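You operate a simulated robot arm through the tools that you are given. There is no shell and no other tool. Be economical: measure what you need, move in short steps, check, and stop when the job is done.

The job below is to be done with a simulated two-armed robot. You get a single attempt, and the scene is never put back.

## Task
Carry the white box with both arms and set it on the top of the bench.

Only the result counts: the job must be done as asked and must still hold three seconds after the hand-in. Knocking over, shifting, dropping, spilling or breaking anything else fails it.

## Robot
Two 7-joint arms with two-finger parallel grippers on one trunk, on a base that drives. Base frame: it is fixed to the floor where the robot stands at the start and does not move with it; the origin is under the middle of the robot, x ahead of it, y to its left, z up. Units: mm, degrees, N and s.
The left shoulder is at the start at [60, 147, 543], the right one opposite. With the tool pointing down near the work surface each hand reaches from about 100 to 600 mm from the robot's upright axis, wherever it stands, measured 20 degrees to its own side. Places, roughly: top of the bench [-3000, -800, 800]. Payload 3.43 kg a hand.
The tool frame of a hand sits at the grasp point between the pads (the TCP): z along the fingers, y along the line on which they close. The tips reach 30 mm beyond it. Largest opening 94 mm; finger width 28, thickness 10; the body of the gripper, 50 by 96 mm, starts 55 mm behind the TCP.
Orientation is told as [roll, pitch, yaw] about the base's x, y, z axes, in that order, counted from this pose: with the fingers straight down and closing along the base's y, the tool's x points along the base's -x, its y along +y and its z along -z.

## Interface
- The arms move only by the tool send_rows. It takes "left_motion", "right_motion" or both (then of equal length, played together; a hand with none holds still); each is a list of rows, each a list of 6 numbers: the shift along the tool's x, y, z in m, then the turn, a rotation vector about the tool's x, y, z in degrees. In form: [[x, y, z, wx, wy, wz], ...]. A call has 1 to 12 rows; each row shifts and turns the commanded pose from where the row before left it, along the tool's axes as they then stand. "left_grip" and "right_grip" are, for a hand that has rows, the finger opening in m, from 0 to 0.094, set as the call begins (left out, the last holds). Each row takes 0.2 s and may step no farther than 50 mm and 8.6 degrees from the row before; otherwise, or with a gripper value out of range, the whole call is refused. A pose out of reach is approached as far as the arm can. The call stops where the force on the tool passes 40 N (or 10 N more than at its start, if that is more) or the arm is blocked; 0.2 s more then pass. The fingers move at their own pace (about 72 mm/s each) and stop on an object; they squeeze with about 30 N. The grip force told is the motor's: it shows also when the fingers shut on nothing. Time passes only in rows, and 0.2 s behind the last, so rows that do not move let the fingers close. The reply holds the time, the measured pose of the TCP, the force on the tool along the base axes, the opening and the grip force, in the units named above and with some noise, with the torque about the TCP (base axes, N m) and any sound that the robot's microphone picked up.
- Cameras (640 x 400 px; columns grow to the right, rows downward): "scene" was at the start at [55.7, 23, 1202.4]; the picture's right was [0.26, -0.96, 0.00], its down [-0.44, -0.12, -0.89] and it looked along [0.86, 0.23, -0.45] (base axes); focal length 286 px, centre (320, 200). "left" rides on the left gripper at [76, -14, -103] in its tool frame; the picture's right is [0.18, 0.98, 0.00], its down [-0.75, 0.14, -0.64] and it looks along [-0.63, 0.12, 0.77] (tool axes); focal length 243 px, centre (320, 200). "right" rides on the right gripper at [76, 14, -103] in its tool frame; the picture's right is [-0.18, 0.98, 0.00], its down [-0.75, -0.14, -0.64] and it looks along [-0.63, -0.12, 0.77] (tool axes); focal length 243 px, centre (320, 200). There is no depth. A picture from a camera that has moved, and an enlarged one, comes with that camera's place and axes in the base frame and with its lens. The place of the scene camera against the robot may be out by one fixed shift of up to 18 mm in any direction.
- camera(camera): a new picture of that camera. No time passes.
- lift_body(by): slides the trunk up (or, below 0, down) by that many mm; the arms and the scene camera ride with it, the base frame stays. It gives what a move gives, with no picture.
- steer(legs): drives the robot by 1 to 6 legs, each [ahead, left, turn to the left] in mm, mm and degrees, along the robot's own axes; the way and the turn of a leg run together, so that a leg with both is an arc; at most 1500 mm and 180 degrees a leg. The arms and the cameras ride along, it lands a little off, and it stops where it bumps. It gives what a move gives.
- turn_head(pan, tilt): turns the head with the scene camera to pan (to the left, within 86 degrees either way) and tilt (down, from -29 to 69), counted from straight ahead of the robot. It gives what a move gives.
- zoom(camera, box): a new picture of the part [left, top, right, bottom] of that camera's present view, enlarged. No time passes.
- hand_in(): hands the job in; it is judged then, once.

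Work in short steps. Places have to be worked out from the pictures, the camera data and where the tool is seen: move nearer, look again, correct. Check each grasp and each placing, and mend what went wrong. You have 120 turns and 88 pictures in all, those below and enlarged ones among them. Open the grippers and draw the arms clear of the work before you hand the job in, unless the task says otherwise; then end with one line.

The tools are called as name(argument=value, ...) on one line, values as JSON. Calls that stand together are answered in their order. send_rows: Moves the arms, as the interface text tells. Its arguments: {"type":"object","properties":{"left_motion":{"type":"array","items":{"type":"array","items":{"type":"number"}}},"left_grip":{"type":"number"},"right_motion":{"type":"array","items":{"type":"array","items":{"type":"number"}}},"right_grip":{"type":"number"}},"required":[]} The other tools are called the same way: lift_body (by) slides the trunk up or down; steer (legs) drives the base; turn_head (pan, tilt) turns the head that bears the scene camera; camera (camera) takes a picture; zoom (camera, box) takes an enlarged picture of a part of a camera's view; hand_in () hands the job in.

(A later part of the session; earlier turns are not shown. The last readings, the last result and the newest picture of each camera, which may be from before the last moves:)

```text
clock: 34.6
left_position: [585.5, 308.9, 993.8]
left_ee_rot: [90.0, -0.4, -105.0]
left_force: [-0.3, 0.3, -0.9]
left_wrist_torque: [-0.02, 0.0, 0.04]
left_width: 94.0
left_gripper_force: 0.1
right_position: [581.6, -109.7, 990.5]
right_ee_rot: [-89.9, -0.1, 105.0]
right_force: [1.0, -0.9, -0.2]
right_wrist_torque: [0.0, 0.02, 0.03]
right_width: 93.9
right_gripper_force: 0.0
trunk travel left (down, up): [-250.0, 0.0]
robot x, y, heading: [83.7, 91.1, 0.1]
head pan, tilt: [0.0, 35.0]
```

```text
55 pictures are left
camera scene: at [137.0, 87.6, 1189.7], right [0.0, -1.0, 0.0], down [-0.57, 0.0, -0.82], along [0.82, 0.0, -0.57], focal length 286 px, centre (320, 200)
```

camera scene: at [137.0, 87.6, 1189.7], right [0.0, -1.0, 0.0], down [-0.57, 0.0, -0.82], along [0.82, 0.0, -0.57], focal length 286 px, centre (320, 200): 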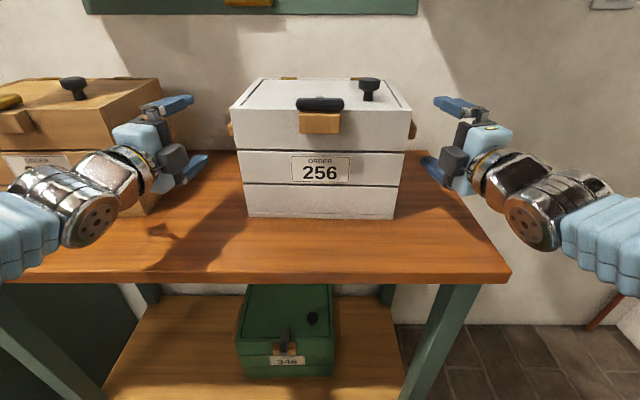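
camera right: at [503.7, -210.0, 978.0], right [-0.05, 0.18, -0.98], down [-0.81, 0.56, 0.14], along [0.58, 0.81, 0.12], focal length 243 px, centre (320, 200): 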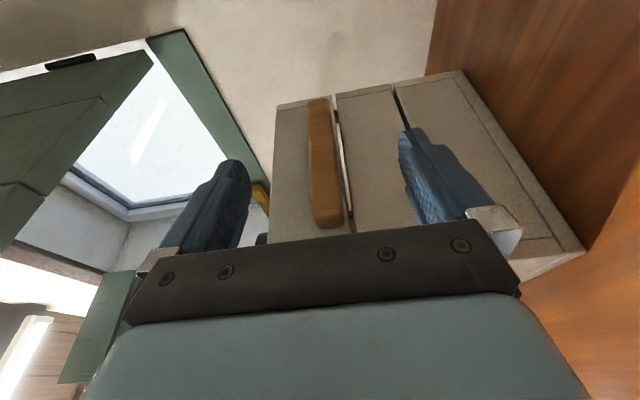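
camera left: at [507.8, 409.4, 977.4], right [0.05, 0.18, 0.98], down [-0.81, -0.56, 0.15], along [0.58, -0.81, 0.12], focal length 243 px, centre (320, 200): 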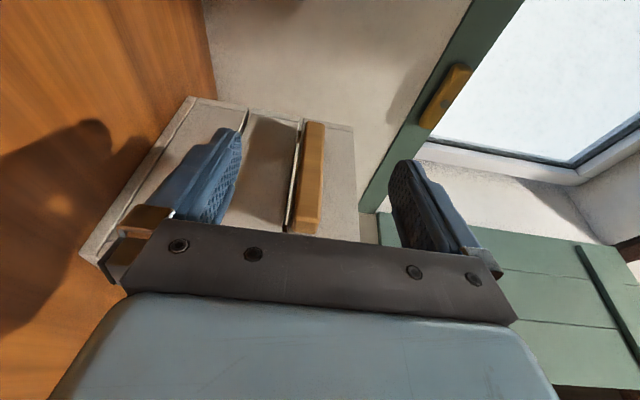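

Triangulating: right bar outer face y≈−69, x≈587–724, z≈995; left bar outer y≈257; walls ≈ −40 and 235. I bring the open fingers around both bars (TCPs near x 632, y −67 / 261, z 993).

send_rows(left_motion=[[-0.0086, -0.0002, 0.0143, 0, 0, 0], [-0.0086, -0.0002, 0.0143, 0, 0, 0], [-0.0086, -0.0002, 0.0143, 0, 0, 0], [-0.0086, -0.0002, 0.0143, 0, 0, 0]], right_motion=[[-0.007, -0.0006, 0.0149, 0, 0, 0], [-0.007, -0.0006, 0.0149, 0, 0, 0], [-0.007, -0.0006, 0.0149, 0, 0, 0], [-0.007, -0.0006, 0.0149, 0, 0, 0]])

camera(camera="right")

camera(camera="left")

zoom(camera="scene", box=[160, 60, 480, 260])

```text
clock: 35.6
left_position: [631.2, 260.9, 992.1]
left_ee_rot: [89.9, -0.5, -104.9]
left_force: [0.0, -0.6, 0.2]
left_wrist_torque: [0.02, 0.04, 0.0]
left_width: 94.1
left_gripper_force: 0.0
right_position: [632.3, -67.3, 994.2]
right_ee_rot: [-89.9, 0.1, 105.0]
right_force: [-0.3, -0.5, 0.7]
right_wrist_torque: [-0.01, -0.02, -0.04]
right_width: 94.2
right_gripper_force: 0.0
trunk travel left (down, up): [-250.0, 0.0]
robot x, y, heading: [86.6, 85.1, -0.2]
head pan, tilt: [0.0, 35.0]
```

```text
54 pictures are left
camera right: at [553.4, -167.8, 980.2], right [-0.05, 0.18, -0.98], down [-0.82, 0.56, 0.14], along [0.58, 0.81, 0.12], focal length 243 px, centre (320, 200)
```

right: 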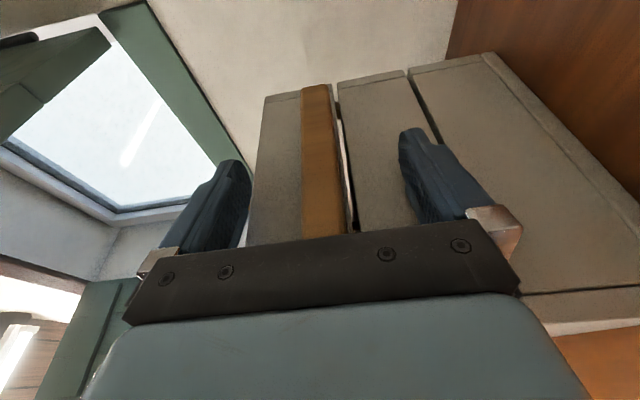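

```text
53 pictures are left
camera left: at [553.3, 362.2, 976.2], right [0.05, 0.19, 0.98], down [-0.81, -0.56, 0.15], along [0.58, -0.81, 0.12], focal length 243 px, centre (320, 200)
```

left: 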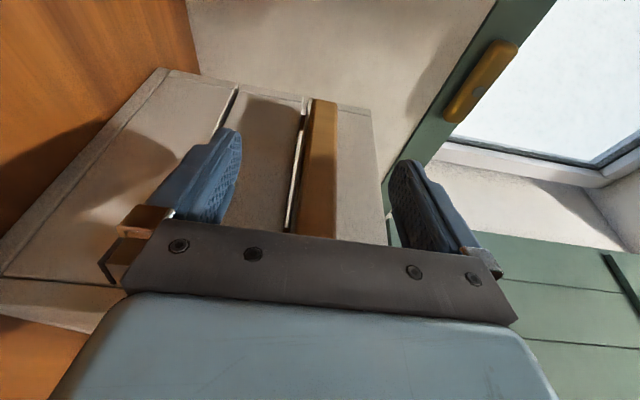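

```text
2.00 times, centred on (320, 160) of scene
camera zoom: at [136.9, 87.9, 1189.8], right [0.0, -1.0, 0.0], down [-0.57, 0.0, -0.82], along [0.82, 0.0, -0.57], focal length 573 px, centre (320, 280)
```

zoom: 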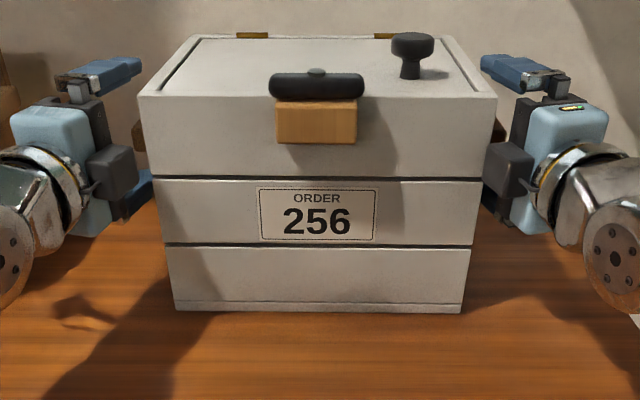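

Bars are centred between the fingers; the left bar seems ~7 mm further in than assumed, so I nudge the left hand inward, watching force.

send_rows(left_motion=[[-0.0034, -0.001, 0.0009, 0, 0, 0], [-0.0034, -0.001, 0.0009, 0, 0, 0]])

```text
clock: 36.2
left_position: [631.5, 255.0, 989.6]
left_ee_rot: [89.9, -0.4, -105.0]
left_force: [0.3, 0.1, 1.0]
left_wrist_torque: [0.04, 0.01, 0.05]
left_width: 94.3
left_gripper_force: 0.0
right_position: [631.9, -66.6, 993.8]
right_ee_rot: [-90.0, 0.1, 105.0]
right_force: [0.2, 0.8, 0.1]
right_wrist_torque: [0.0, 0.0, 0.0]
right_width: 94.2
right_gripper_force: 0.0
trunk travel left (down, up): [-250.0, 0.0]
robot x, y, heading: [80.5, 88.2, 0.3]
head pan, tilt: [0.0, 35.0]
```

No contact. I close both grippers on the bars.

send_rows(left_motion=[[0, 0, 0, 0, 0, 0], [0, 0, 0, 0, 0, 0], [0, 0, 0, 0, 0, 0], [0, 0, 0, 0, 0, 0]], right_motion=[[0, 0, 0, 0, 0, 0], [0, 0, 0, 0, 0, 0], [0, 0, 0, 0, 0, 0], [0, 0, 0, 0, 0, 0]], left_grip=0, right_grip=0)

camera(camera="right")

camera(camera="left")

```text
clock: 37.2
left_position: [631.9, 255.5, 993.6]
left_ee_rot: [90.4, -0.5, -105.0]
left_force: [14.1, 1.2, 34.2]
left_wrist_torque: [-0.22, 0.8, 0.14]
left_width: 26.1
left_gripper_force: 30.1
right_position: [632.1, -67.3, 995.0]
right_ee_rot: [-89.9, 0.1, 105.1]
right_force: [0.4, 2.3, 0.8]
right_wrist_torque: [0.02, -0.32, -0.1]
right_width: 26.3
right_gripper_force: 29.9
trunk travel left (down, up): [-250.0, 0.0]
robot x, y, heading: [84.2, 89.5, 0.1]
head pan, tilt: [0.0, 35.0]
```

```text
51 pictures are left
camera right: at [553.4, -168.1, 980.3], right [-0.05, 0.18, -0.98], down [-0.82, 0.56, 0.14], along [0.58, 0.81, 0.12], focal length 243 px, centre (320, 200)
```

right: 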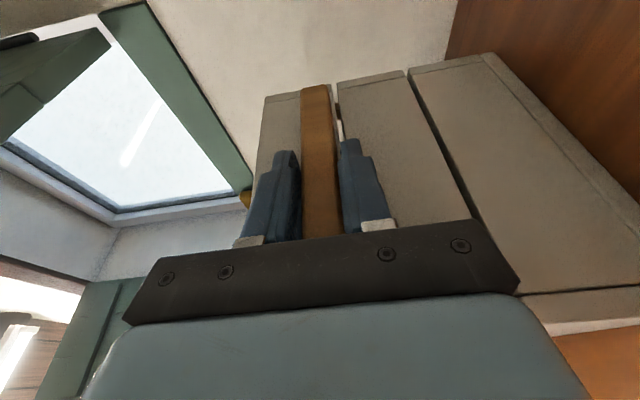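

```text
50 pictures are left
camera left: at [553.3, 355.6, 977.4], right [0.04, 0.19, 0.98], down [-0.82, -0.56, 0.14], along [0.58, -0.81, 0.13], focal length 243 px, centre (320, 200)
```

left: 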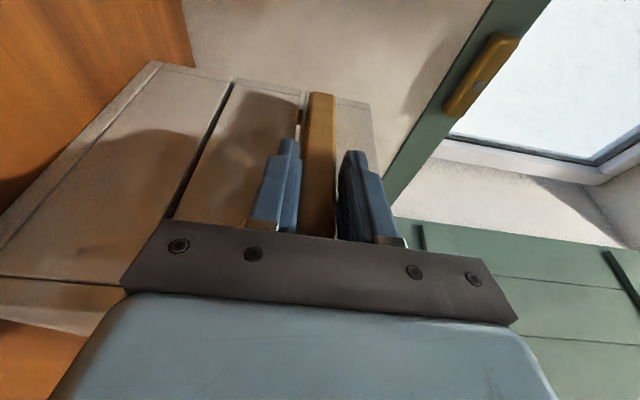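

Both bars are gripped (26 mm). The left arm is loaded +34 N in z because its grasp was ~4 mm low; I relax it by raising its command 4 mm.

send_rows(left_motion=[[0, 0.002, 0, 0, 0, 0], [0, 0.002, 0, 0, 0, 0]])

```text
clock: 37.8
left_position: [632.1, 256.0, 993.1]
left_ee_rot: [90.0, -0.5, -105.0]
left_force: [-8.3, 4.2, 20.5]
left_wrist_torque: [-0.15, 0.02, -0.85]
left_width: 26.3
left_gripper_force: 30.3
right_position: [632.7, -69.1, 993.8]
right_ee_rot: [-89.9, 0.2, 105.1]
right_force: [8.3, 2.5, -0.1]
right_wrist_torque: [0.03, -0.26, -1.03]
right_width: 26.1
right_gripper_force: 30.2
trunk travel left (down, up): [-250.0, 0.0]
robot x, y, heading: [83.3, 89.2, 0.0]
head pan, tilt: [0.0, 35.0]
```

Better. Now lift both together in small rows.

send_rows(left_motion=[[0, 0.004, 0, 0, 0, 0], [0, 0.003, 0, 0, 0, 0], [0, 0.003, 0, 0, 0, 0], [0, 0.003, 0, 0, 0, 0]], right_motion=[[0, -0.002, 0, 0, 0, 0], [0, -0.003, 0, 0, 0, 0], [0, -0.003, 0, 0, 0, 0], [0, -0.003, 0, 0, 0, 0]])

camera(camera="scene")

```text
clock: 38.8
left_position: [633.8, 256.7, 1005.3]
left_ee_rot: [89.8, -0.4, -105.0]
left_force: [4.3, 4.5, -7.5]
left_wrist_torque: [0.3, 0.15, 0.53]
left_width: 26.3
left_gripper_force: 30.3
right_position: [633.7, -65.9, 1003.8]
right_ee_rot: [-89.9, 0.1, 105.1]
right_force: [-3.8, -4.5, -5.6]
right_wrist_torque: [0.03, 0.22, 0.92]
right_width: 26.5
right_gripper_force: 30.0
trunk travel left (down, up): [-250.0, 0.0]
robot x, y, heading: [80.6, 93.4, -0.1]
head pan, tilt: [0.0, 35.0]
```

```text
49 pictures are left
camera scene: at [137.9, 87.8, 1189.6], right [0.0, -1.0, 0.0], down [-0.57, 0.0, -0.82], along [0.82, 0.0, -0.57], focal length 286 px, centre (320, 200)
```

scene: 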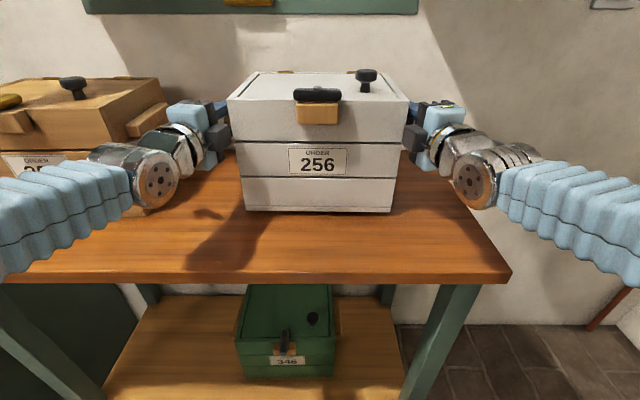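

The box is off the table (~13 N in all, light). I lift 40 mm more.

send_rows(left_motion=[[0, 0.008, 0, 0, 0, 0], [0, 0.008, 0, 0, 0, 0], [0, 0.008, 0, 0, 0, 0], [0, 0.008, 0, 0, 0, 0], [0, 0.008, 0, 0, 0, 0]], right_motion=[[0, -0.008, 0, 0, 0, 0], [0, -0.008, 0, 0, 0, 0], [0, -0.008, 0, 0, 0, 0], [0, -0.008, 0, 0, 0, 0], [0, -0.008, 0, 0, 0, 0]])

camera(camera="scene")

```text
clock: 40.0
left_position: [633.2, 255.5, 1045.9]
left_ee_rot: [89.8, -0.5, -105.0]
left_force: [1.8, 3.2, -5.3]
left_wrist_torque: [0.03, 0.23, 0.4]
left_width: 26.0
left_gripper_force: 30.3
right_position: [632.7, -67.7, 1045.0]
right_ee_rot: [-89.8, 0.1, 105.0]
right_force: [-0.8, -3.8, -6.7]
right_wrist_torque: [-0.28, 0.17, 0.14]
right_width: 25.9
right_gripper_force: 29.9
trunk travel left (down, up): [-250.0, 0.0]
robot x, y, heading: [82.2, 88.6, 0.2]
head pan, tilt: [0.0, 35.0]
```

```text
48 pictures are left
camera scene: at [137.9, 87.8, 1189.7], right [0.0, -1.0, 0.0], down [-0.57, 0.0, -0.82], along [0.82, 0.0, -0.57], focal length 286 px, centre (320, 200)
```

scene: 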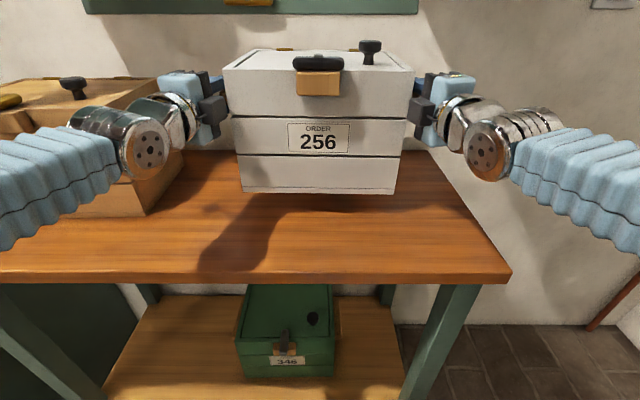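

Held level. Before backing up I look to both sides for obstacles.

turn_head(pan=-86, tilt=20)

camera(camera="scene")

turn_head(pan=86, tilt=20)

camera(camera="scene")

```text
clock: 41.6
left_position: [632.4, 255.6, 1045.1]
left_ee_rot: [89.7, -0.4, -105.0]
left_force: [-1.4, 2.7, -6.6]
left_wrist_torque: [0.09, 0.19, -0.29]
left_width: 26.4
left_gripper_force: 30.6
right_position: [634.0, -68.1, 1044.2]
right_ee_rot: [-89.9, 0.1, 105.0]
right_force: [2.2, -2.4, -6.1]
right_wrist_torque: [-0.12, 0.22, -0.31]
right_width: 26.6
right_gripper_force: 30.0
trunk travel left (down, up): [-250.0, 0.0]
robot x, y, heading: [82.6, 90.9, -0.2]
head pan, tilt: [-85.9, 20.0]
```

```text
47 pictures are left
camera scene: at [56.7, -5.2, 1213.6], right [-1.0, -0.07, 0.0], down [-0.03, 0.34, -0.94], along [0.07, -0.94, -0.34], focal length 286 px, centre (320, 200)
```

scene: 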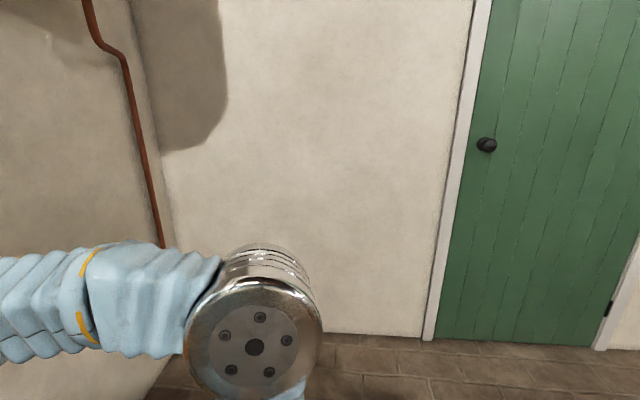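

```text
clock: 44.2
left_position: [633.7, 255.1, 1046.4]
left_ee_rot: [89.8, -0.4, -105.0]
left_force: [0.3, 0.9, -6.4]
left_wrist_torque: [0.15, 0.21, 0.1]
left_width: 26.1
left_gripper_force: 29.8
right_position: [633.4, -69.0, 1044.6]
right_ee_rot: [-89.9, 0.1, 105.0]
right_force: [-1.1, -1.1, -5.9]
right_wrist_torque: [-0.15, 0.23, 0.11]
right_width: 26.3
right_gripper_force: 29.9
trunk travel left (down, up): [-250.0, 0.0]
robot x, y, heading: [81.2, 87.0, 0.1]
head pan, tilt: [85.9, 20.0]
```

```text
46 pictures are left
camera scene: at [56.3, 180.6, 1213.6], right [1.0, -0.07, 0.0], down [-0.02, -0.34, -0.94], along [0.07, 0.94, -0.34], focal length 286 px, centre (320, 200)
```

scene: 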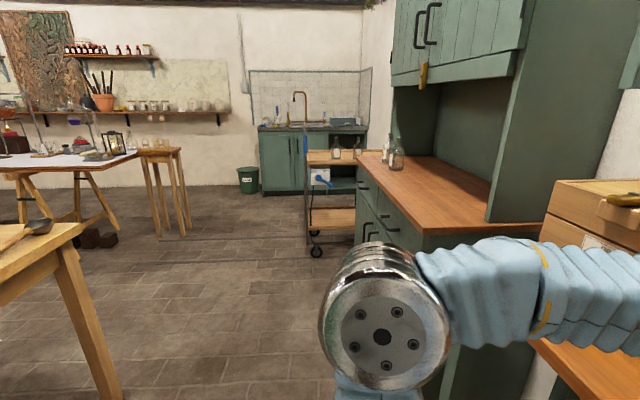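

There is a table left-behind at about (−770, 1120) and a wall at y≈−1220 on the right. I back out straight 420 mm, then look.

steer(legs=[[-420, 0, 0]])

turn_head(pan=-86, tilt=20)

camera(camera="scene")

```text
clock: 46.8
left_position: [208.5, 251.7, 1046.1]
left_ee_rot: [89.7, -0.4, -105.4]
left_force: [-0.2, -1.6, -6.0]
left_wrist_torque: [0.14, 0.2, -0.04]
left_width: 26.3
left_gripper_force: 29.9
right_position: [206.9, -70.6, 1044.0]
right_ee_rot: [-89.7, 0.1, 104.6]
right_force: [0.0, -0.4, -5.5]
right_wrist_torque: [-0.13, 0.18, 0.07]
right_width: 26.3
right_gripper_force: 30.0
trunk travel left (down, up): [-250.0, 0.0]
robot x, y, heading: [-343.6, 90.6, -0.1]
head pan, tilt: [85.9, 20.0]
```

```text
clock: 49.4
left_position: [208.5, 252.8, 1046.4]
left_ee_rot: [89.7, -0.4, -105.3]
left_force: [0.8, -0.9, -6.3]
left_wrist_torque: [0.11, 0.21, 0.0]
left_width: 26.0
left_gripper_force: 29.0
right_position: [206.4, -69.7, 1044.5]
right_ee_rot: [-89.8, 0.1, 104.8]
right_force: [-0.2, 0.7, -6.3]
right_wrist_torque: [-0.11, 0.2, 0.02]
right_width: 26.4
right_gripper_force: 30.1
trunk travel left (down, up): [-250.0, 0.0]
robot x, y, heading: [-342.8, 87.7, -0.3]
head pan, tilt: [-85.9, 20.0]
```

```text
45 pictures are left
camera scene: at [-369.2, -4.4, 1213.6], right [-1.0, -0.07, 0.0], down [-0.02, 0.34, -0.94], along [0.06, -0.94, -0.34], focal length 286 px, centre (320, 200)
```

scene: 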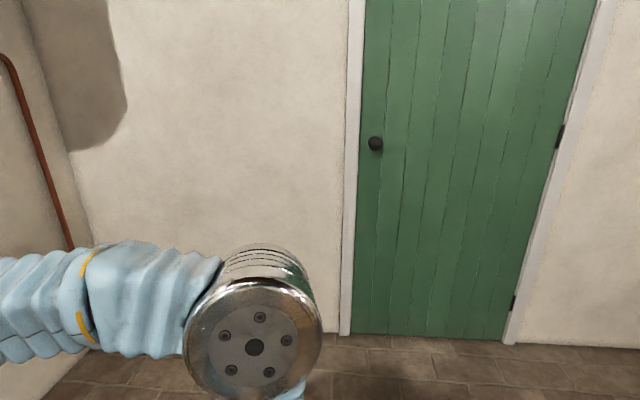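

Right side is free and the box is clear of the table by ~60 mm even while turning. Turn right 90°.

steer(legs=[[0, 0, -90]])

turn_head(pan=-80, tilt=20)

camera(camera="scene")

turn_head(pan=-30, tilt=20)

camera(camera="scene")

```text
clock: 53.6
left_position: [-163.2, -457.1, 1046.3]
left_ee_rot: [89.8, -0.4, 166.5]
left_force: [-0.2, 0.7, -6.8]
left_wrist_torque: [0.21, -0.13, -0.06]
left_width: 26.1
left_gripper_force: 30.3
right_position: [-485.4, -465.9, 1044.2]
right_ee_rot: [-89.8, 0.2, 16.6]
right_force: [1.0, -0.2, -7.2]
right_wrist_torque: [0.19, 0.12, -0.06]
right_width: 26.3
right_gripper_force: 30.1
trunk travel left (down, up): [-250.0, 0.0]
robot x, y, heading: [-343.4, 88.7, -88.3]
head pan, tilt: [-85.9, 20.0]
```

```text
clock: 54.2
left_position: [-163.6, -457.9, 1045.7]
left_ee_rot: [89.9, -0.4, 166.4]
left_force: [-0.8, -1.1, -6.1]
left_wrist_torque: [0.26, -0.18, -0.07]
left_width: 26.2
left_gripper_force: 30.1
right_position: [-485.1, -465.8, 1043.4]
right_ee_rot: [-89.8, 0.0, 16.6]
right_force: [1.2, 0.9, -6.4]
right_wrist_torque: [0.2, 0.22, 0.06]
right_width: 26.1
right_gripper_force: 29.9
trunk travel left (down, up): [-250.0, 0.0]
robot x, y, heading: [-341.0, 87.9, -88.4]
head pan, tilt: [-80.0, 20.0]
```

```text
44 pictures are left
camera scene: at [-438.5, 98.7, 1213.6], right [-0.2, 0.98, 0.0], down [0.34, 0.07, -0.94], along [-0.92, -0.19, -0.34], focal length 286 px, centre (320, 200)
```

scene: 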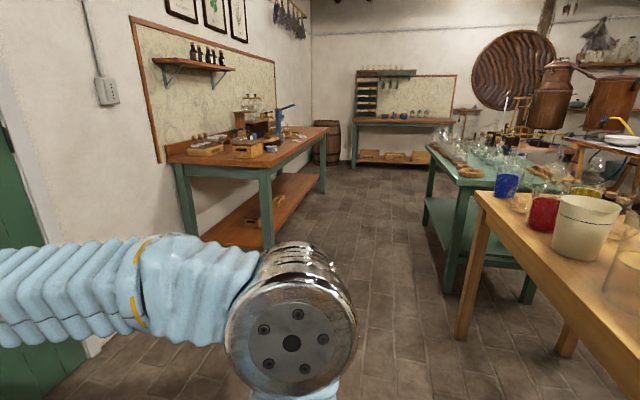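

```text
clock: 55.4
left_position: [-162.8, -457.7, 1045.7]
left_ee_rot: [89.8, -0.5, 166.5]
left_force: [-1.4, 0.5, -7.4]
left_wrist_torque: [0.28, -0.12, 0.0]
left_width: 26.4
left_gripper_force: 29.9
right_position: [-485.8, -466.8, 1044.3]
right_ee_rot: [-89.8, 0.1, 16.5]
right_force: [1.0, 0.8, -6.7]
right_wrist_torque: [0.17, 0.09, 0.01]
right_width: 26.3
right_gripper_force: 29.7
trunk travel left (down, up): [-250.0, 0.0]
robot x, y, heading: [-340.9, 91.0, -88.2]
head pan, tilt: [-30.0, 20.0]
```

```text
43 pictures are left
camera scene: at [-391.6, 35.5, 1213.5], right [-0.88, 0.48, 0.0], down [0.16, 0.3, -0.94], along [-0.45, -0.83, -0.34], focal length 286 px, centre (320, 200)
```

scene: 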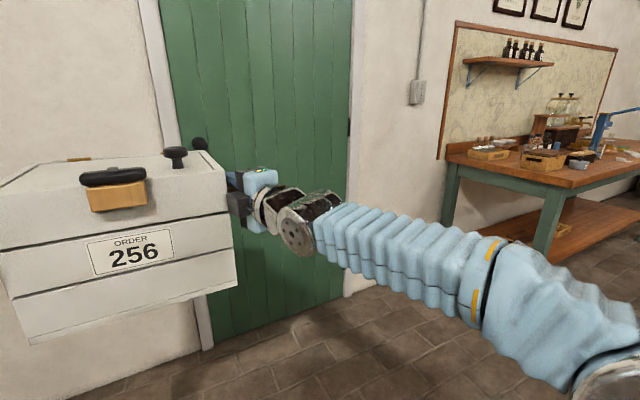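

The bench is the one along the right wall (front edge y≈−620, from x≈−2050 on). I zoom on it to find free space.

turn_head(pan=-65, tilt=15)

zoom(camera="scene", box=[200, 60, 500, 260])

```text
clock: 56.4
left_position: [-162.8, -456.8, 1045.9]
left_ee_rot: [89.8, -0.6, 166.5]
left_force: [-1.5, -0.9, -6.1]
left_wrist_torque: [0.22, -0.1, 0.04]
left_width: 26.2
left_gripper_force: 30.1
right_position: [-485.3, -465.8, 1043.7]
right_ee_rot: [-89.8, 0.1, 16.4]
right_force: [0.0, 0.2, -7.5]
right_wrist_torque: [0.2, 0.14, 0.01]
right_width: 26.4
right_gripper_force: 30.2
trunk travel left (down, up): [-250.0, 0.0]
robot x, y, heading: [-343.9, 87.1, -88.6]
head pan, tilt: [-65.0, 15.0]
```

```text
2.00 times, centred on (350, 160) of scene
camera zoom: at [-430.7, 75.5, 1221.7], right [-0.45, 0.89, 0.0], down [0.23, 0.12, -0.97], along [-0.86, -0.43, -0.26], focal length 573 px, centre (260, 280)
```

zoom: 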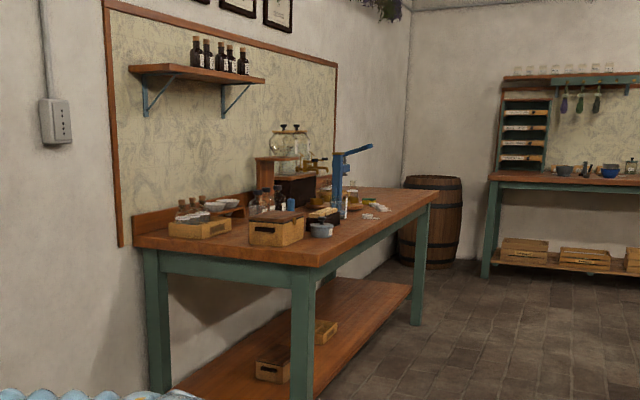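

Objects crowd the near part of the bench. I square up, back off 60 mm and strafe right along the aisle to look at the bench from closer.

steer(legs=[[-60, 0, -1.6], [0, -1300, 0]])

turn_head(pan=-50, tilt=22)

camera(camera="scene")

```text
clock: 63.5
left_position: [-1481.3, -399.3, 1045.1]
left_ee_rot: [89.8, -0.5, 164.5]
left_force: [-1.0, -0.1, -6.2]
left_wrist_torque: [0.2, -0.13, -0.06]
left_width: 26.1
left_gripper_force: 30.1
right_position: [-1806.2, -397.6, 1044.1]
right_ee_rot: [-89.8, 0.1, 14.6]
right_force: [0.6, -0.2, -6.4]
right_wrist_torque: [0.2, 0.11, -0.1]
right_width: 26.4
right_gripper_force: 29.3
trunk travel left (down, up): [-250.0, 0.0]
robot x, y, heading: [-1647.7, 153.2, -90.2]
head pan, tilt: [-65.0, 15.0]
```

```text
clock: 64.3
left_position: [-1482.0, -399.5, 1045.6]
left_ee_rot: [89.8, -0.4, 164.5]
left_force: [0.1, 0.0, -6.7]
left_wrist_torque: [0.18, -0.2, -0.08]
left_width: 26.4
left_gripper_force: 29.7
right_position: [-1805.7, -396.9, 1043.6]
right_ee_rot: [-89.7, 0.1, 14.6]
right_force: [1.6, -0.5, -6.8]
right_wrist_torque: [0.18, 0.17, 0.11]
right_width: 26.2
right_gripper_force: 30.5
trunk travel left (down, up): [-250.0, 0.0]
robot x, y, heading: [-1645.9, 153.4, -90.2]
head pan, tilt: [-50.0, 22.0]
```

```text
41 pictures are left
camera scene: at [-1718.6, 122.2, 1210.3], right [-0.64, 0.77, 0.0], down [0.29, 0.24, -0.93], along [-0.71, -0.59, -0.37], focal length 286 px, centre (320, 200)
```

scene: 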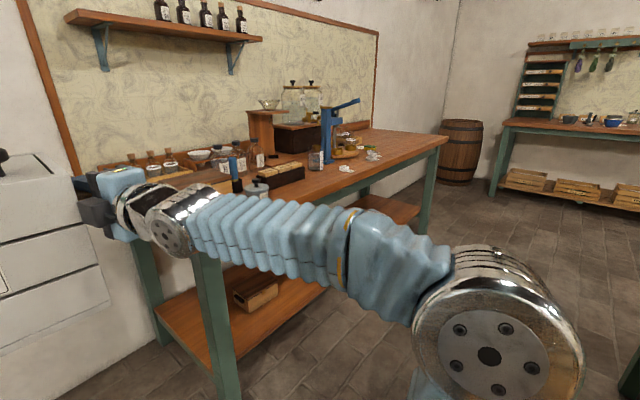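

The far end of the bench (x≈−3400…−4100) looks free. I strafe on in two legs, backing off slightly more for clearance.

steer(legs=[[-25, 0, 0], [0, -950, 0]])

camera(camera="scene")

```text
clock: 69.7
left_position: [-2438.7, -366.0, 1046.4]
left_ee_rot: [89.7, -0.6, 164.0]
left_force: [-0.9, 1.1, -5.3]
left_wrist_torque: [0.22, -0.11, -0.13]
left_width: 26.1
left_gripper_force: 30.2
right_position: [-2762.0, -359.0, 1043.5]
right_ee_rot: [-89.8, 0.1, 13.9]
right_force: [0.8, -0.6, -7.2]
right_wrist_torque: [0.18, 0.09, -0.14]
right_width: 26.4
right_gripper_force: 30.6
trunk travel left (down, up): [-250.0, 0.0]
robot x, y, heading: [-2597.7, 187.6, -90.9]
head pan, tilt: [-50.0, 22.0]
```

```text
40 pictures are left
camera scene: at [-2669.6, 158.7, 1210.3], right [-0.63, 0.78, 0.0], down [0.29, 0.24, -0.93], along [-0.72, -0.58, -0.38], focal length 286 px, centre (320, 200)
```

scene: 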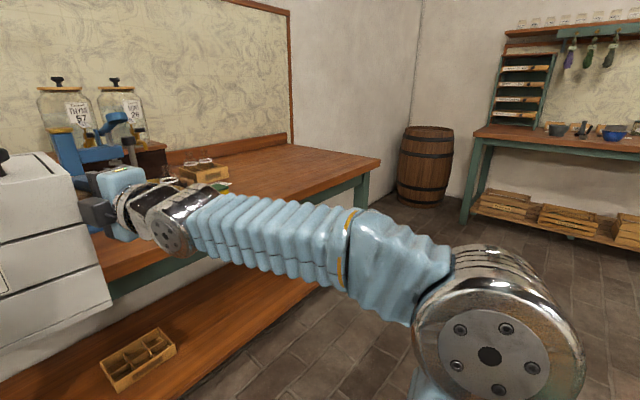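

The last ~700 mm of the bench top is free apart from a small crate at the back. Strafe right another 1120 mm with a slight heading fix.

steer(legs=[[0, -600, 0.9], [0, -520, 0]])

turn_head(pan=0, tilt=35)

camera(camera="scene")

turn_head(pan=-40, tilt=30)

camera(camera="scene")

turn_head(pan=40, tilt=30)

camera(camera="scene")

```text
clock: 75.7
left_position: [-3551.1, -358.5, 1045.6]
left_ee_rot: [89.8, -0.5, 164.8]
left_force: [0.1, 1.1, -6.3]
left_wrist_torque: [0.23, -0.14, -0.1]
left_width: 26.4
left_gripper_force: 29.6
right_position: [-3873.5, -354.4, 1043.3]
right_ee_rot: [-89.8, 0.1, 14.7]
right_force: [0.6, -0.5, -6.5]
right_wrist_torque: [0.18, 0.1, -0.14]
right_width: 26.2
right_gripper_force: 30.5
trunk travel left (down, up): [-250.0, 0.0]
robot x, y, heading: [-3715.0, 197.5, -90.3]
head pan, tilt: [-50.0, 22.0]
```

```text
clock: 76.9
left_position: [-3550.8, -356.5, 1045.1]
left_ee_rot: [89.7, -0.6, 164.7]
left_force: [-1.4, 1.0, -6.5]
left_wrist_torque: [0.22, -0.17, 0.03]
left_width: 26.3
left_gripper_force: 30.3
right_position: [-3874.1, -356.0, 1042.8]
right_ee_rot: [-89.8, 0.0, 14.6]
right_force: [0.6, -0.6, -6.3]
right_wrist_torque: [0.2, 0.14, -0.07]
right_width: 26.2
right_gripper_force: 30.2
trunk travel left (down, up): [-250.0, 0.0]
robot x, y, heading: [-3714.2, 198.2, -90.1]
head pan, tilt: [0.0, 35.0]
```

```text
39 pictures are left
camera scene: at [-3717.5, 135.8, 1189.7], right [-1.0, 0.0, 0.0], down [0.0, 0.57, -0.82], along [0.0, -0.82, -0.57], focal length 286 px, centre (320, 200)
```

scene: 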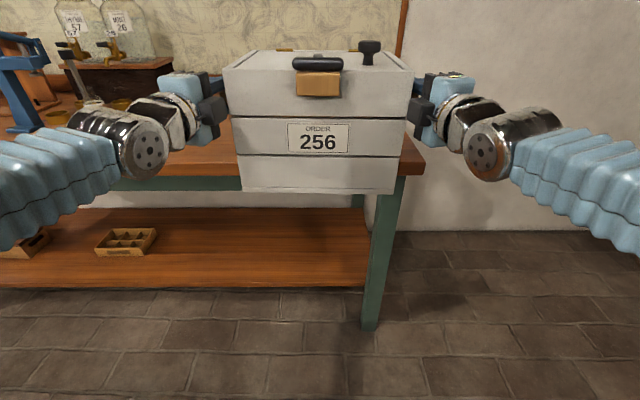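

```text
clock: 78.0
left_position: [-3551.2, -357.2, 1044.2]
left_ee_rot: [89.7, -0.5, 164.7]
left_force: [-0.5, 0.0, -5.7]
left_wrist_torque: [0.23, -0.12, 0.05]
left_width: 26.2
left_gripper_force: 30.3
right_position: [-3873.9, -355.0, 1042.7]
right_ee_rot: [-89.9, 0.0, 14.6]
right_force: [1.2, -0.2, -6.9]
right_wrist_torque: [0.17, 0.1, -0.01]
right_width: 26.5
right_gripper_force: 29.9
trunk travel left (down, up): [-250.0, 0.0]
robot x, y, heading: [-3715.5, 195.7, -90.1]
head pan, tilt: [-40.0, 30.0]
```

```text
38 pictures are left
camera scene: at [-3775.5, 154.7, 1197.5], right [-0.76, 0.65, 0.0], down [0.32, 0.38, -0.87], along [-0.56, -0.66, -0.5], focal length 286 px, centre (320, 200)
```

scene: 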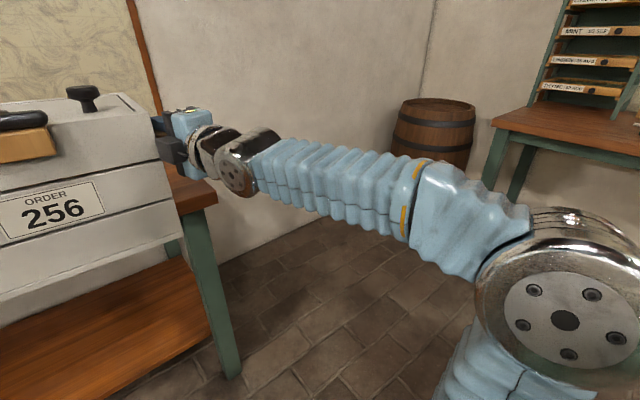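

```text
clock: 79.5
left_position: [-3550.8, -356.9, 1046.2]
left_ee_rot: [89.8, -0.5, 164.7]
left_force: [-1.9, 0.3, -5.7]
left_wrist_torque: [0.26, -0.12, 0.02]
left_width: 26.3
left_gripper_force: 30.0
right_position: [-3873.7, -355.0, 1042.6]
right_ee_rot: [-89.8, 0.0, 14.6]
right_force: [1.3, 0.4, -6.6]
right_wrist_torque: [0.14, 0.09, -0.04]
right_width: 26.4
right_gripper_force: 29.5
trunk travel left (down, up): [-250.0, 0.0]
robot x, y, heading: [-3718.3, 195.8, -89.9]
head pan, tilt: [40.0, 30.0]
```

```text
37 pictures are left
camera scene: at [-3659.3, 154.3, 1197.5], right [-0.77, -0.64, 0.0], down [-0.32, 0.39, -0.87], along [0.55, -0.67, -0.5], focal length 286 px, centre (320, 200)
```

scene: 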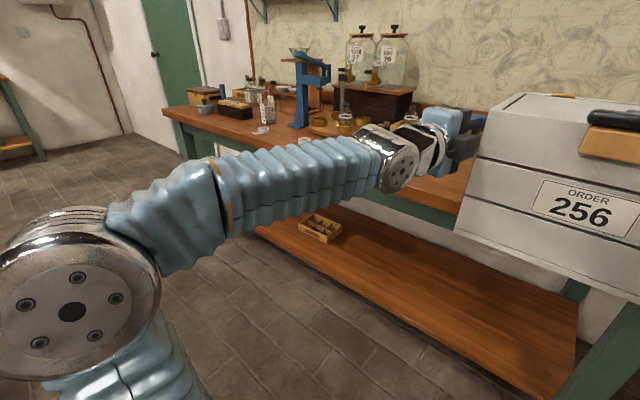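

Bench end x≈−3990, front edge y≈−535 and top maybe up to 840 high, so I raise the box another 30 mm before moving over it.

send_rows(left_motion=[[0, 0.008, 0, 0, 0, 0], [0, 0.008, 0, 0, 0, 0], [0, 0.008, 0, 0, 0, 0], [0, 0.006, 0, 0, 0, 0]], right_motion=[[0, -0.008, 0, 0, 0, 0], [0, -0.008, 0, 0, 0, 0], [0, -0.008, 0, 0, 0, 0], [0, -0.008, 0, 0, 0, 0]])

camera(camera="left")

camera(camera="right")

```text
clock: 80.5
left_position: [-3551.2, -356.6, 1075.9]
left_ee_rot: [89.8, -0.5, 164.7]
left_force: [-0.7, 0.4, -5.1]
left_wrist_torque: [0.1, 0.14, 0.14]
left_width: 26.2
left_gripper_force: 30.2
right_position: [-3874.3, -354.9, 1076.8]
right_ee_rot: [-89.7, 0.0, 14.6]
right_force: [-0.1, -0.4, -8.8]
right_wrist_torque: [0.32, 0.38, 0.04]
right_width: 26.3
right_gripper_force: 29.8
trunk travel left (down, up): [-250.0, 0.0]
robot x, y, heading: [-3713.6, 196.9, -90.2]
head pan, tilt: [40.0, 30.0]
```

```text
36 pictures are left
camera left: at [-3449.6, -278.0, 1060.4], right [0.18, -0.05, 0.98], down [-0.56, 0.82, 0.15], along [-0.81, -0.57, 0.12], focal length 243 px, centre (320, 200)
```

left: 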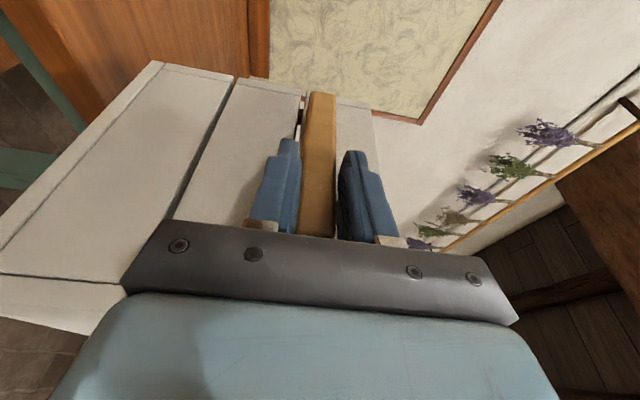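

```text
35 pictures are left
camera right: at [-3973.8, -275.7, 1063.0], right [0.18, 0.05, -0.98], down [0.57, 0.81, 0.14], along [0.81, -0.58, 0.11], focal length 243 px, centre (320, 200)
```

right: 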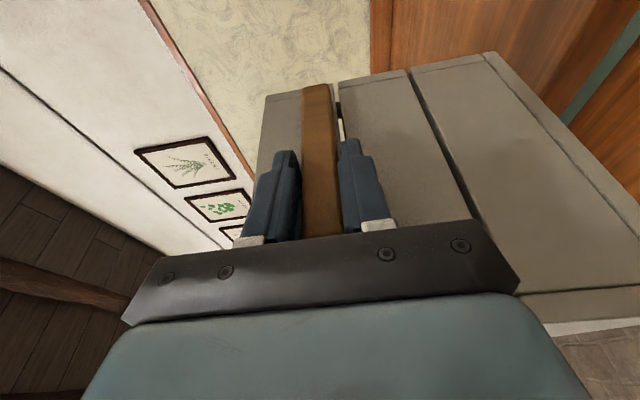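

Clear height confirmed. Drive ahead 340 mm over the bench.

steer(legs=[[340, 0, 0]])

turn_head(pan=0, tilt=45)

camera(camera="scene")

camera(camera="left")

camera(camera="right")

```text
clock: 82.7
left_position: [-3552.8, -697.9, 1075.9]
left_ee_rot: [89.8, -0.6, 164.6]
left_force: [0.3, -0.3, -6.8]
left_wrist_torque: [0.08, -0.09, -0.13]
left_width: 26.4
left_gripper_force: 29.8
right_position: [-3877.6, -694.9, 1075.6]
right_ee_rot: [-89.8, 0.2, 14.6]
right_force: [-0.3, -0.8, -6.5]
right_wrist_torque: [0.32, 0.14, -0.2]
right_width: 26.4
right_gripper_force: 29.6
trunk travel left (down, up): [-250.0, 0.0]
robot x, y, heading: [-3716.9, -143.9, -90.4]
head pan, tilt: [40.0, 30.0]
```

```text
clock: 83.8
left_position: [-3552.1, -697.8, 1076.2]
left_ee_rot: [89.8, -0.5, 164.5]
left_force: [-1.5, -0.4, -5.1]
left_wrist_torque: [0.05, -0.09, 0.08]
left_width: 26.3
left_gripper_force: 29.7
right_position: [-3876.5, -695.1, 1077.1]
right_ee_rot: [-89.7, 0.1, 14.6]
right_force: [1.6, -0.3, -6.5]
right_wrist_torque: [0.34, 0.21, 0.04]
right_width: 26.4
right_gripper_force: 30.1
trunk travel left (down, up): [-250.0, 0.0]
robot x, y, heading: [-3716.8, -145.7, -90.4]
head pan, tilt: [0.0, 45.0]
```

```text
34 pictures are left
camera scene: at [-3718.9, -197.5, 1174.9], right [-1.0, 0.0, 0.0], down [0.0, 0.71, -0.71], along [0.0, -0.71, -0.71], focal length 286 px, centre (320, 200)
```

scene: 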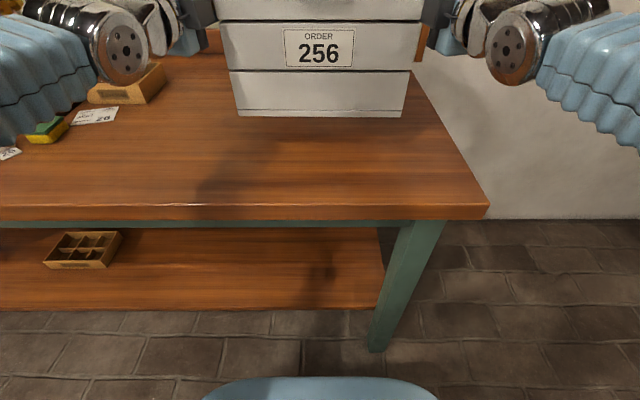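

```text
33 pictures are left
camera left: at [-3451.8, -618.4, 1060.0], right [0.18, -0.06, 0.98], down [-0.56, 0.82, 0.15], along [-0.81, -0.57, 0.12], focal length 243 px, centre (320, 200)
```

left: 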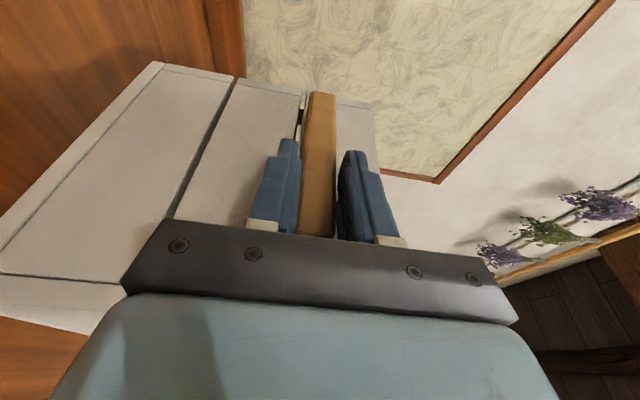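

```text
32 pictures are left
camera right: at [-3976.0, -615.3, 1062.9], right [0.18, 0.05, -0.98], down [0.57, 0.81, 0.14], along [0.8, -0.58, 0.11], focal length 243 px, centre (320, 200)
```

right: 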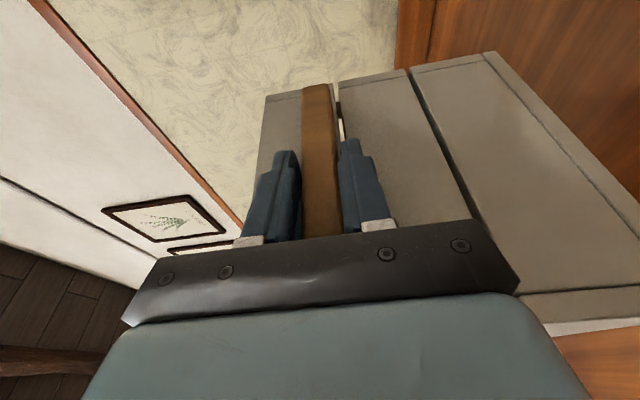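

The spot is free: box front lands ~115 mm inside the bench edge, crate and papers are well left. I lower 60 mm.

send_rows(left_motion=[[0, -0.008, 0, 0, 0, 0], [0, -0.008, 0, 0, 0, 0], [0, -0.008, 0, 0, 0, 0], [0, -0.008, 0, 0, 0, 0], [0, -0.008, 0, 0, 0, 0], [0, -0.008, 0, 0, 0, 0], [0, -0.007, 0, 0, 0, 0]], right_motion=[[0, 0.008, 0, 0, 0, 0], [0, 0.008, 0, 0, 0, 0], [0, 0.008, 0, 0, 0, 0], [0, 0.008, 0, 0, 0, 0], [0, 0.008, 0, 0, 0, 0], [0, 0.008, 0, 0, 0, 0], [0, 0.007, 0, 0, 0, 0]])

camera(camera="scene")

```text
clock: 85.4
left_position: [-3553.4, -697.5, 1019.8]
left_ee_rot: [89.7, -0.5, 164.7]
left_force: [1.0, 0.9, -5.1]
left_wrist_torque: [-0.04, -0.11, -0.41]
left_width: 26.4
left_gripper_force: 29.7
right_position: [-3877.5, -695.2, 1021.5]
right_ee_rot: [-89.7, 0.0, 14.5]
right_force: [-1.5, -0.4, -7.2]
right_wrist_torque: [0.4, 0.17, 0.05]
right_width: 26.5
right_gripper_force: 30.2
trunk travel left (down, up): [-250.0, 0.0]
robot x, y, heading: [-3716.9, -141.4, -90.1]
head pan, tilt: [0.0, 45.0]
```

```text
31 pictures are left
camera scene: at [-3719.0, -197.4, 1174.9], right [-1.0, 0.01, 0.0], down [0.0, 0.71, -0.71], along [0.0, -0.71, -0.71], focal length 286 px, centre (320, 200)
```

scene: 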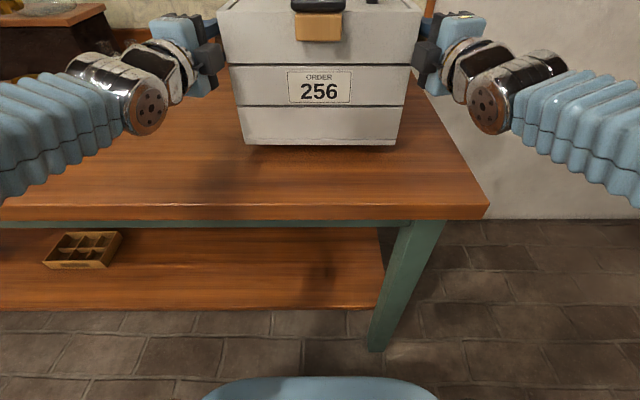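

Still hanging freely, nearing the surface. I lower in 3 mm rows until contact shows.

send_rows(left_motion=[[0, -0.004, 0, 0, 0, 0], [0, -0.004, 0, 0, 0, 0], [0, -0.004, 0, 0, 0, 0], [0, -0.003, 0, 0, 0, 0]], right_motion=[[0, 0.004, 0, 0, 0, 0], [0, 0.004, 0, 0, 0, 0], [0, 0.004, 0, 0, 0, 0], [0, 0.004, 0, 0, 0, 0]])

zoom(camera="scene", box=[200, 80, 440, 230])

```text
clock: 86.4
left_position: [-3553.4, -696.4, 1005.0]
left_ee_rot: [89.8, -0.4, 164.7]
left_force: [4.7, -0.4, -8.1]
left_wrist_torque: [0.15, -0.38, -0.18]
left_width: 26.1
left_gripper_force: 29.8
right_position: [-3877.7, -694.3, 1005.1]
right_ee_rot: [-89.7, 0.0, 14.7]
right_force: [-5.2, 0.1, -4.6]
right_wrist_torque: [0.24, -0.11, 0.2]
right_width: 26.2
right_gripper_force: 30.0
trunk travel left (down, up): [-250.0, 0.0]
robot x, y, heading: [-3716.2, -144.5, -90.2]
head pan, tilt: [0.0, 45.0]
```

```text
2.67 times, centred on (320, 155) of scene
camera zoom: at [-3719.0, -197.4, 1174.9], right [-1.0, 0.01, 0.0], down [0.0, 0.71, -0.71], along [0.0, -0.71, -0.71], focal length 764 px, centre (320, 320)
```

zoom: 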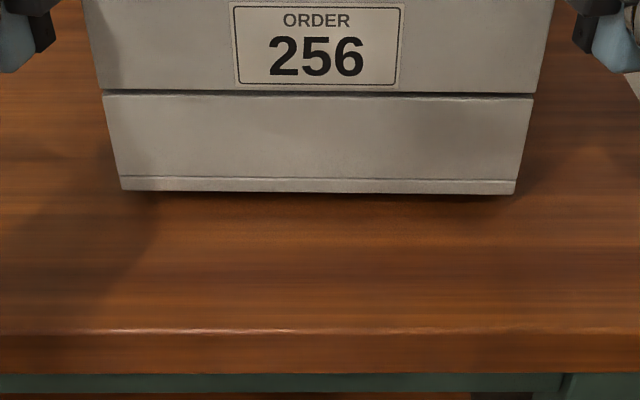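

Still a small gap; continue down in 3 mm rows.

send_rows(left_motion=[[0, -0.003, 0, 0, 0, 0], [0, -0.003, 0, 0, 0, 0], [0, -0.003, 0, 0, 0, 0], [0, -0.003, 0, 0, 0, 0]], right_motion=[[0, 0.003, 0, 0, 0, 0], [0, 0.003, 0, 0, 0, 0], [0, 0.003, 0, 0, 0, 0], [0, 0.003, 0, 0, 0, 0]])

```text
clock: 87.4
left_position: [-3554.1, -695.2, 995.0]
left_ee_rot: [89.8, -0.3, 164.7]
left_force: [8.4, -2.4, -2.3]
left_wrist_torque: [-0.31, -0.03, 0.18]
left_width: 26.2
left_gripper_force: 29.9
right_position: [-3877.3, -694.2, 994.9]
right_ee_rot: [-89.9, 0.1, 14.6]
right_force: [-8.4, 3.9, -2.3]
right_wrist_torque: [-0.15, 0.04, 0.55]
right_width: 26.1
right_gripper_force: 29.9
trunk travel left (down, up): [-250.0, 0.0]
robot x, y, heading: [-3719.1, -145.3, -90.1]
head pan, tilt: [0.0, 45.0]
```

Load per hand dropped from ~6.5 to ~2 N: contact is starting. A few mm more.

send_rows(left_motion=[[0, -0.002, 0, 0, 0, 0], [0, -0.001, 0, 0, 0, 0]], right_motion=[[0, 0.002, 0, 0, 0, 0], [0, 0.001, 0, 0, 0, 0]])

zoom(camera="scene", box=[200, 80, 440, 230])

```text
clock: 88.0
left_position: [-3554.2, -696.0, 993.2]
left_ee_rot: [90.1, -0.5, 164.6]
left_force: [8.3, -13.5, 15.8]
left_wrist_torque: [0.33, 0.06, 0.7]
left_width: 26.5
left_gripper_force: 30.3
right_position: [-3877.5, -693.3, 993.6]
right_ee_rot: [-90.1, 0.1, 14.5]
right_force: [-10.3, 3.7, 13.7]
right_wrist_torque: [0.52, -0.02, 0.38]
right_width: 26.0
right_gripper_force: 29.6
trunk travel left (down, up): [-250.0, 0.0]
robot x, y, heading: [-3716.8, -144.7, -90.4]
head pan, tilt: [0.0, 45.0]
```

```text
2.67 times, centred on (320, 155) of scene
camera zoom: at [-3719.3, -195.7, 1175.6], right [-1.0, 0.01, 0.0], down [0.0, 0.71, -0.71], along [0.0, -0.71, -0.71], focal length 764 px, centre (320, 320)
```

zoom: 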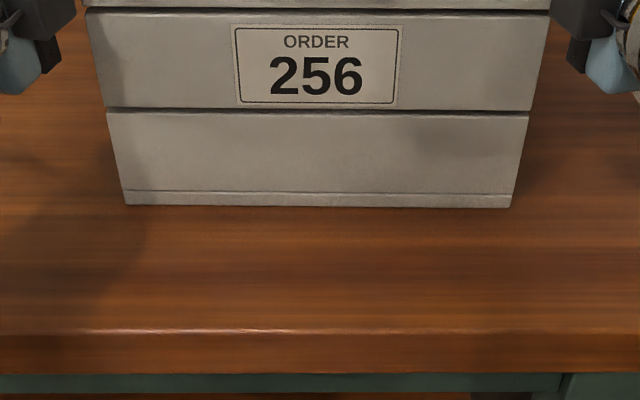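

The box rests on the bench (upward reaction ~15 N each). I relieve the press slightly, then open the grippers.

send_rows(left_motion=[[0, 0.0015, 0, 0, 0, 0]], right_motion=[[0, -0.0015, 0, 0, 0, 0]])

send_rows(left_motion=[[0, 0, 0, 0, 0, 0], [0, 0, 0, 0, 0, 0], [0, 0, 0, 0, 0, 0], [0, 0, 0, 0, 0, 0]], right_motion=[[0, 0, 0, 0, 0, 0], [0, 0, 0, 0, 0, 0], [0, 0, 0, 0, 0, 0], [0, 0, 0, 0, 0, 0]], left_grip=0.094, right_grip=0.094)

```text
clock: 88.4
left_position: [-3553.6, -695.1, 993.5]
left_ee_rot: [89.8, -0.4, 164.6]
left_force: [7.6, -14.4, 13.8]
left_wrist_torque: [0.05, 0.28, 0.57]
left_width: 26.5
left_gripper_force: 30.4
right_position: [-3877.7, -694.0, 994.2]
right_ee_rot: [-90.0, 0.2, 14.6]
right_force: [-11.9, 9.7, 14.0]
right_wrist_torque: [0.05, -0.04, 0.68]
right_width: 26.5
right_gripper_force: 29.5
trunk travel left (down, up): [-250.0, 0.0]
robot x, y, heading: [-3718.9, -146.3, -90.3]
head pan, tilt: [0.0, 45.0]
```

```text
clock: 89.4
left_position: [-3553.5, -695.8, 992.7]
left_ee_rot: [89.8, -0.4, 164.6]
left_force: [0.2, -0.2, -0.1]
left_wrist_torque: [-0.01, 0.03, -0.03]
left_width: 93.9
left_gripper_force: 0.0
right_position: [-3876.7, -694.1, 993.2]
right_ee_rot: [-89.8, 0.1, 14.6]
right_force: [-0.4, 0.2, 0.0]
right_wrist_torque: [-0.02, 0.01, -0.02]
right_width: 94.0
right_gripper_force: 0.1
trunk travel left (down, up): [-250.0, 0.0]
robot x, y, heading: [-3716.5, -142.7, -90.5]
head pan, tilt: [0.0, 45.0]
```

Released with zero forces. Withdraw both hands back along the approach.

send_rows(left_motion=[[0.008, 0, -0.0145, 0, 0, 0], [0.008, 0, -0.0145, 0, 0, 0], [0.008, 0, -0.0145, 0, 0, 0], [0.006, 0, -0.0145, 0, 0, 0], [0, 0, -0.03, 0, 0, 0], [0, 0, -0.03, 0, 0, 0]], right_motion=[[0.008, 0, -0.0145, 0, 0, 0], [0.008, 0, -0.0145, 0, 0, 0], [0.008, 0, -0.0145, 0, 0, 0], [0.006, 0, -0.0145, 0, 0, 0], [0, 0, -0.03, 0, 0, 0], [0, 0, -0.03, 0, 0, 0]])

steer(legs=[[-250, 0, 0]])

turn_head(pan=0, tilt=27)

camera(camera="scene")

```text
clock: 90.8
left_position: [-3494.1, -591.1, 992.3]
left_ee_rot: [89.8, -0.6, 164.6]
left_force: [-0.2, -0.1, 0.2]
left_wrist_torque: [-0.04, -0.03, 0.04]
left_width: 94.1
left_gripper_force: 0.0
right_position: [-3936.7, -589.1, 990.9]
right_ee_rot: [-89.8, 0.0, 14.6]
right_force: [0.4, -0.8, 0.2]
right_wrist_torque: [0.0, -0.03, 0.05]
right_width: 93.9
right_gripper_force: 0.0
trunk travel left (down, up): [-250.0, 0.0]
robot x, y, heading: [-3713.2, -144.4, -90.0]
head pan, tilt: [0.0, 45.0]
```

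```text
clock: 92.6
left_position: [-3491.9, -338.5, 992.5]
left_ee_rot: [89.8, -0.4, 164.5]
left_force: [0.0, -0.6, 0.1]
left_wrist_torque: [0.01, 0.02, 0.02]
left_width: 94.2
left_gripper_force: 0.1
right_position: [-3935.3, -336.5, 991.8]
right_ee_rot: [-89.9, 0.2, 14.6]
right_force: [0.3, -0.7, -0.1]
right_wrist_torque: [0.02, -0.01, -0.05]
right_width: 94.0
right_gripper_force: 0.1
trunk travel left (down, up): [-250.0, 0.0]
robot x, y, heading: [-3713.5, 108.0, -90.3]
head pan, tilt: [0.0, 45.0]
```

```text
clock: 93.4
left_position: [-3492.2, -338.2, 992.1]
left_ee_rot: [89.7, -0.5, 164.6]
left_force: [0.1, 0.2, 0.2]
left_wrist_torque: [0.0, 0.01, 0.01]
left_width: 93.9
left_gripper_force: 0.0
right_position: [-3934.1, -336.5, 991.4]
right_ee_rot: [-89.8, 0.1, 14.6]
right_force: [1.4, -0.5, -0.5]
right_wrist_torque: [0.02, -0.01, 0.03]
right_width: 94.1
right_gripper_force: 0.1
trunk travel left (down, up): [-250.0, 0.0]
robot x, y, heading: [-3713.5, 107.2, -90.6]
head pan, tilt: [0.0, 27.0]
```

```text
28 pictures are left
camera scene: at [-3717.6, 45.5, 1202.2], right [-1.0, 0.01, 0.0], down [0.0, 0.45, -0.89], along [-0.01, -0.89, -0.45], focal length 286 px, centre (320, 200)
```

scene: 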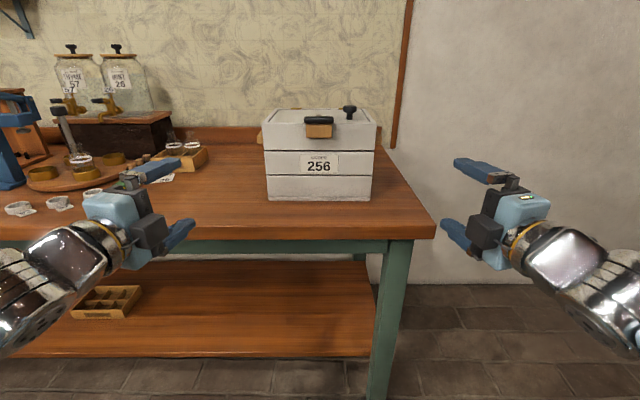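

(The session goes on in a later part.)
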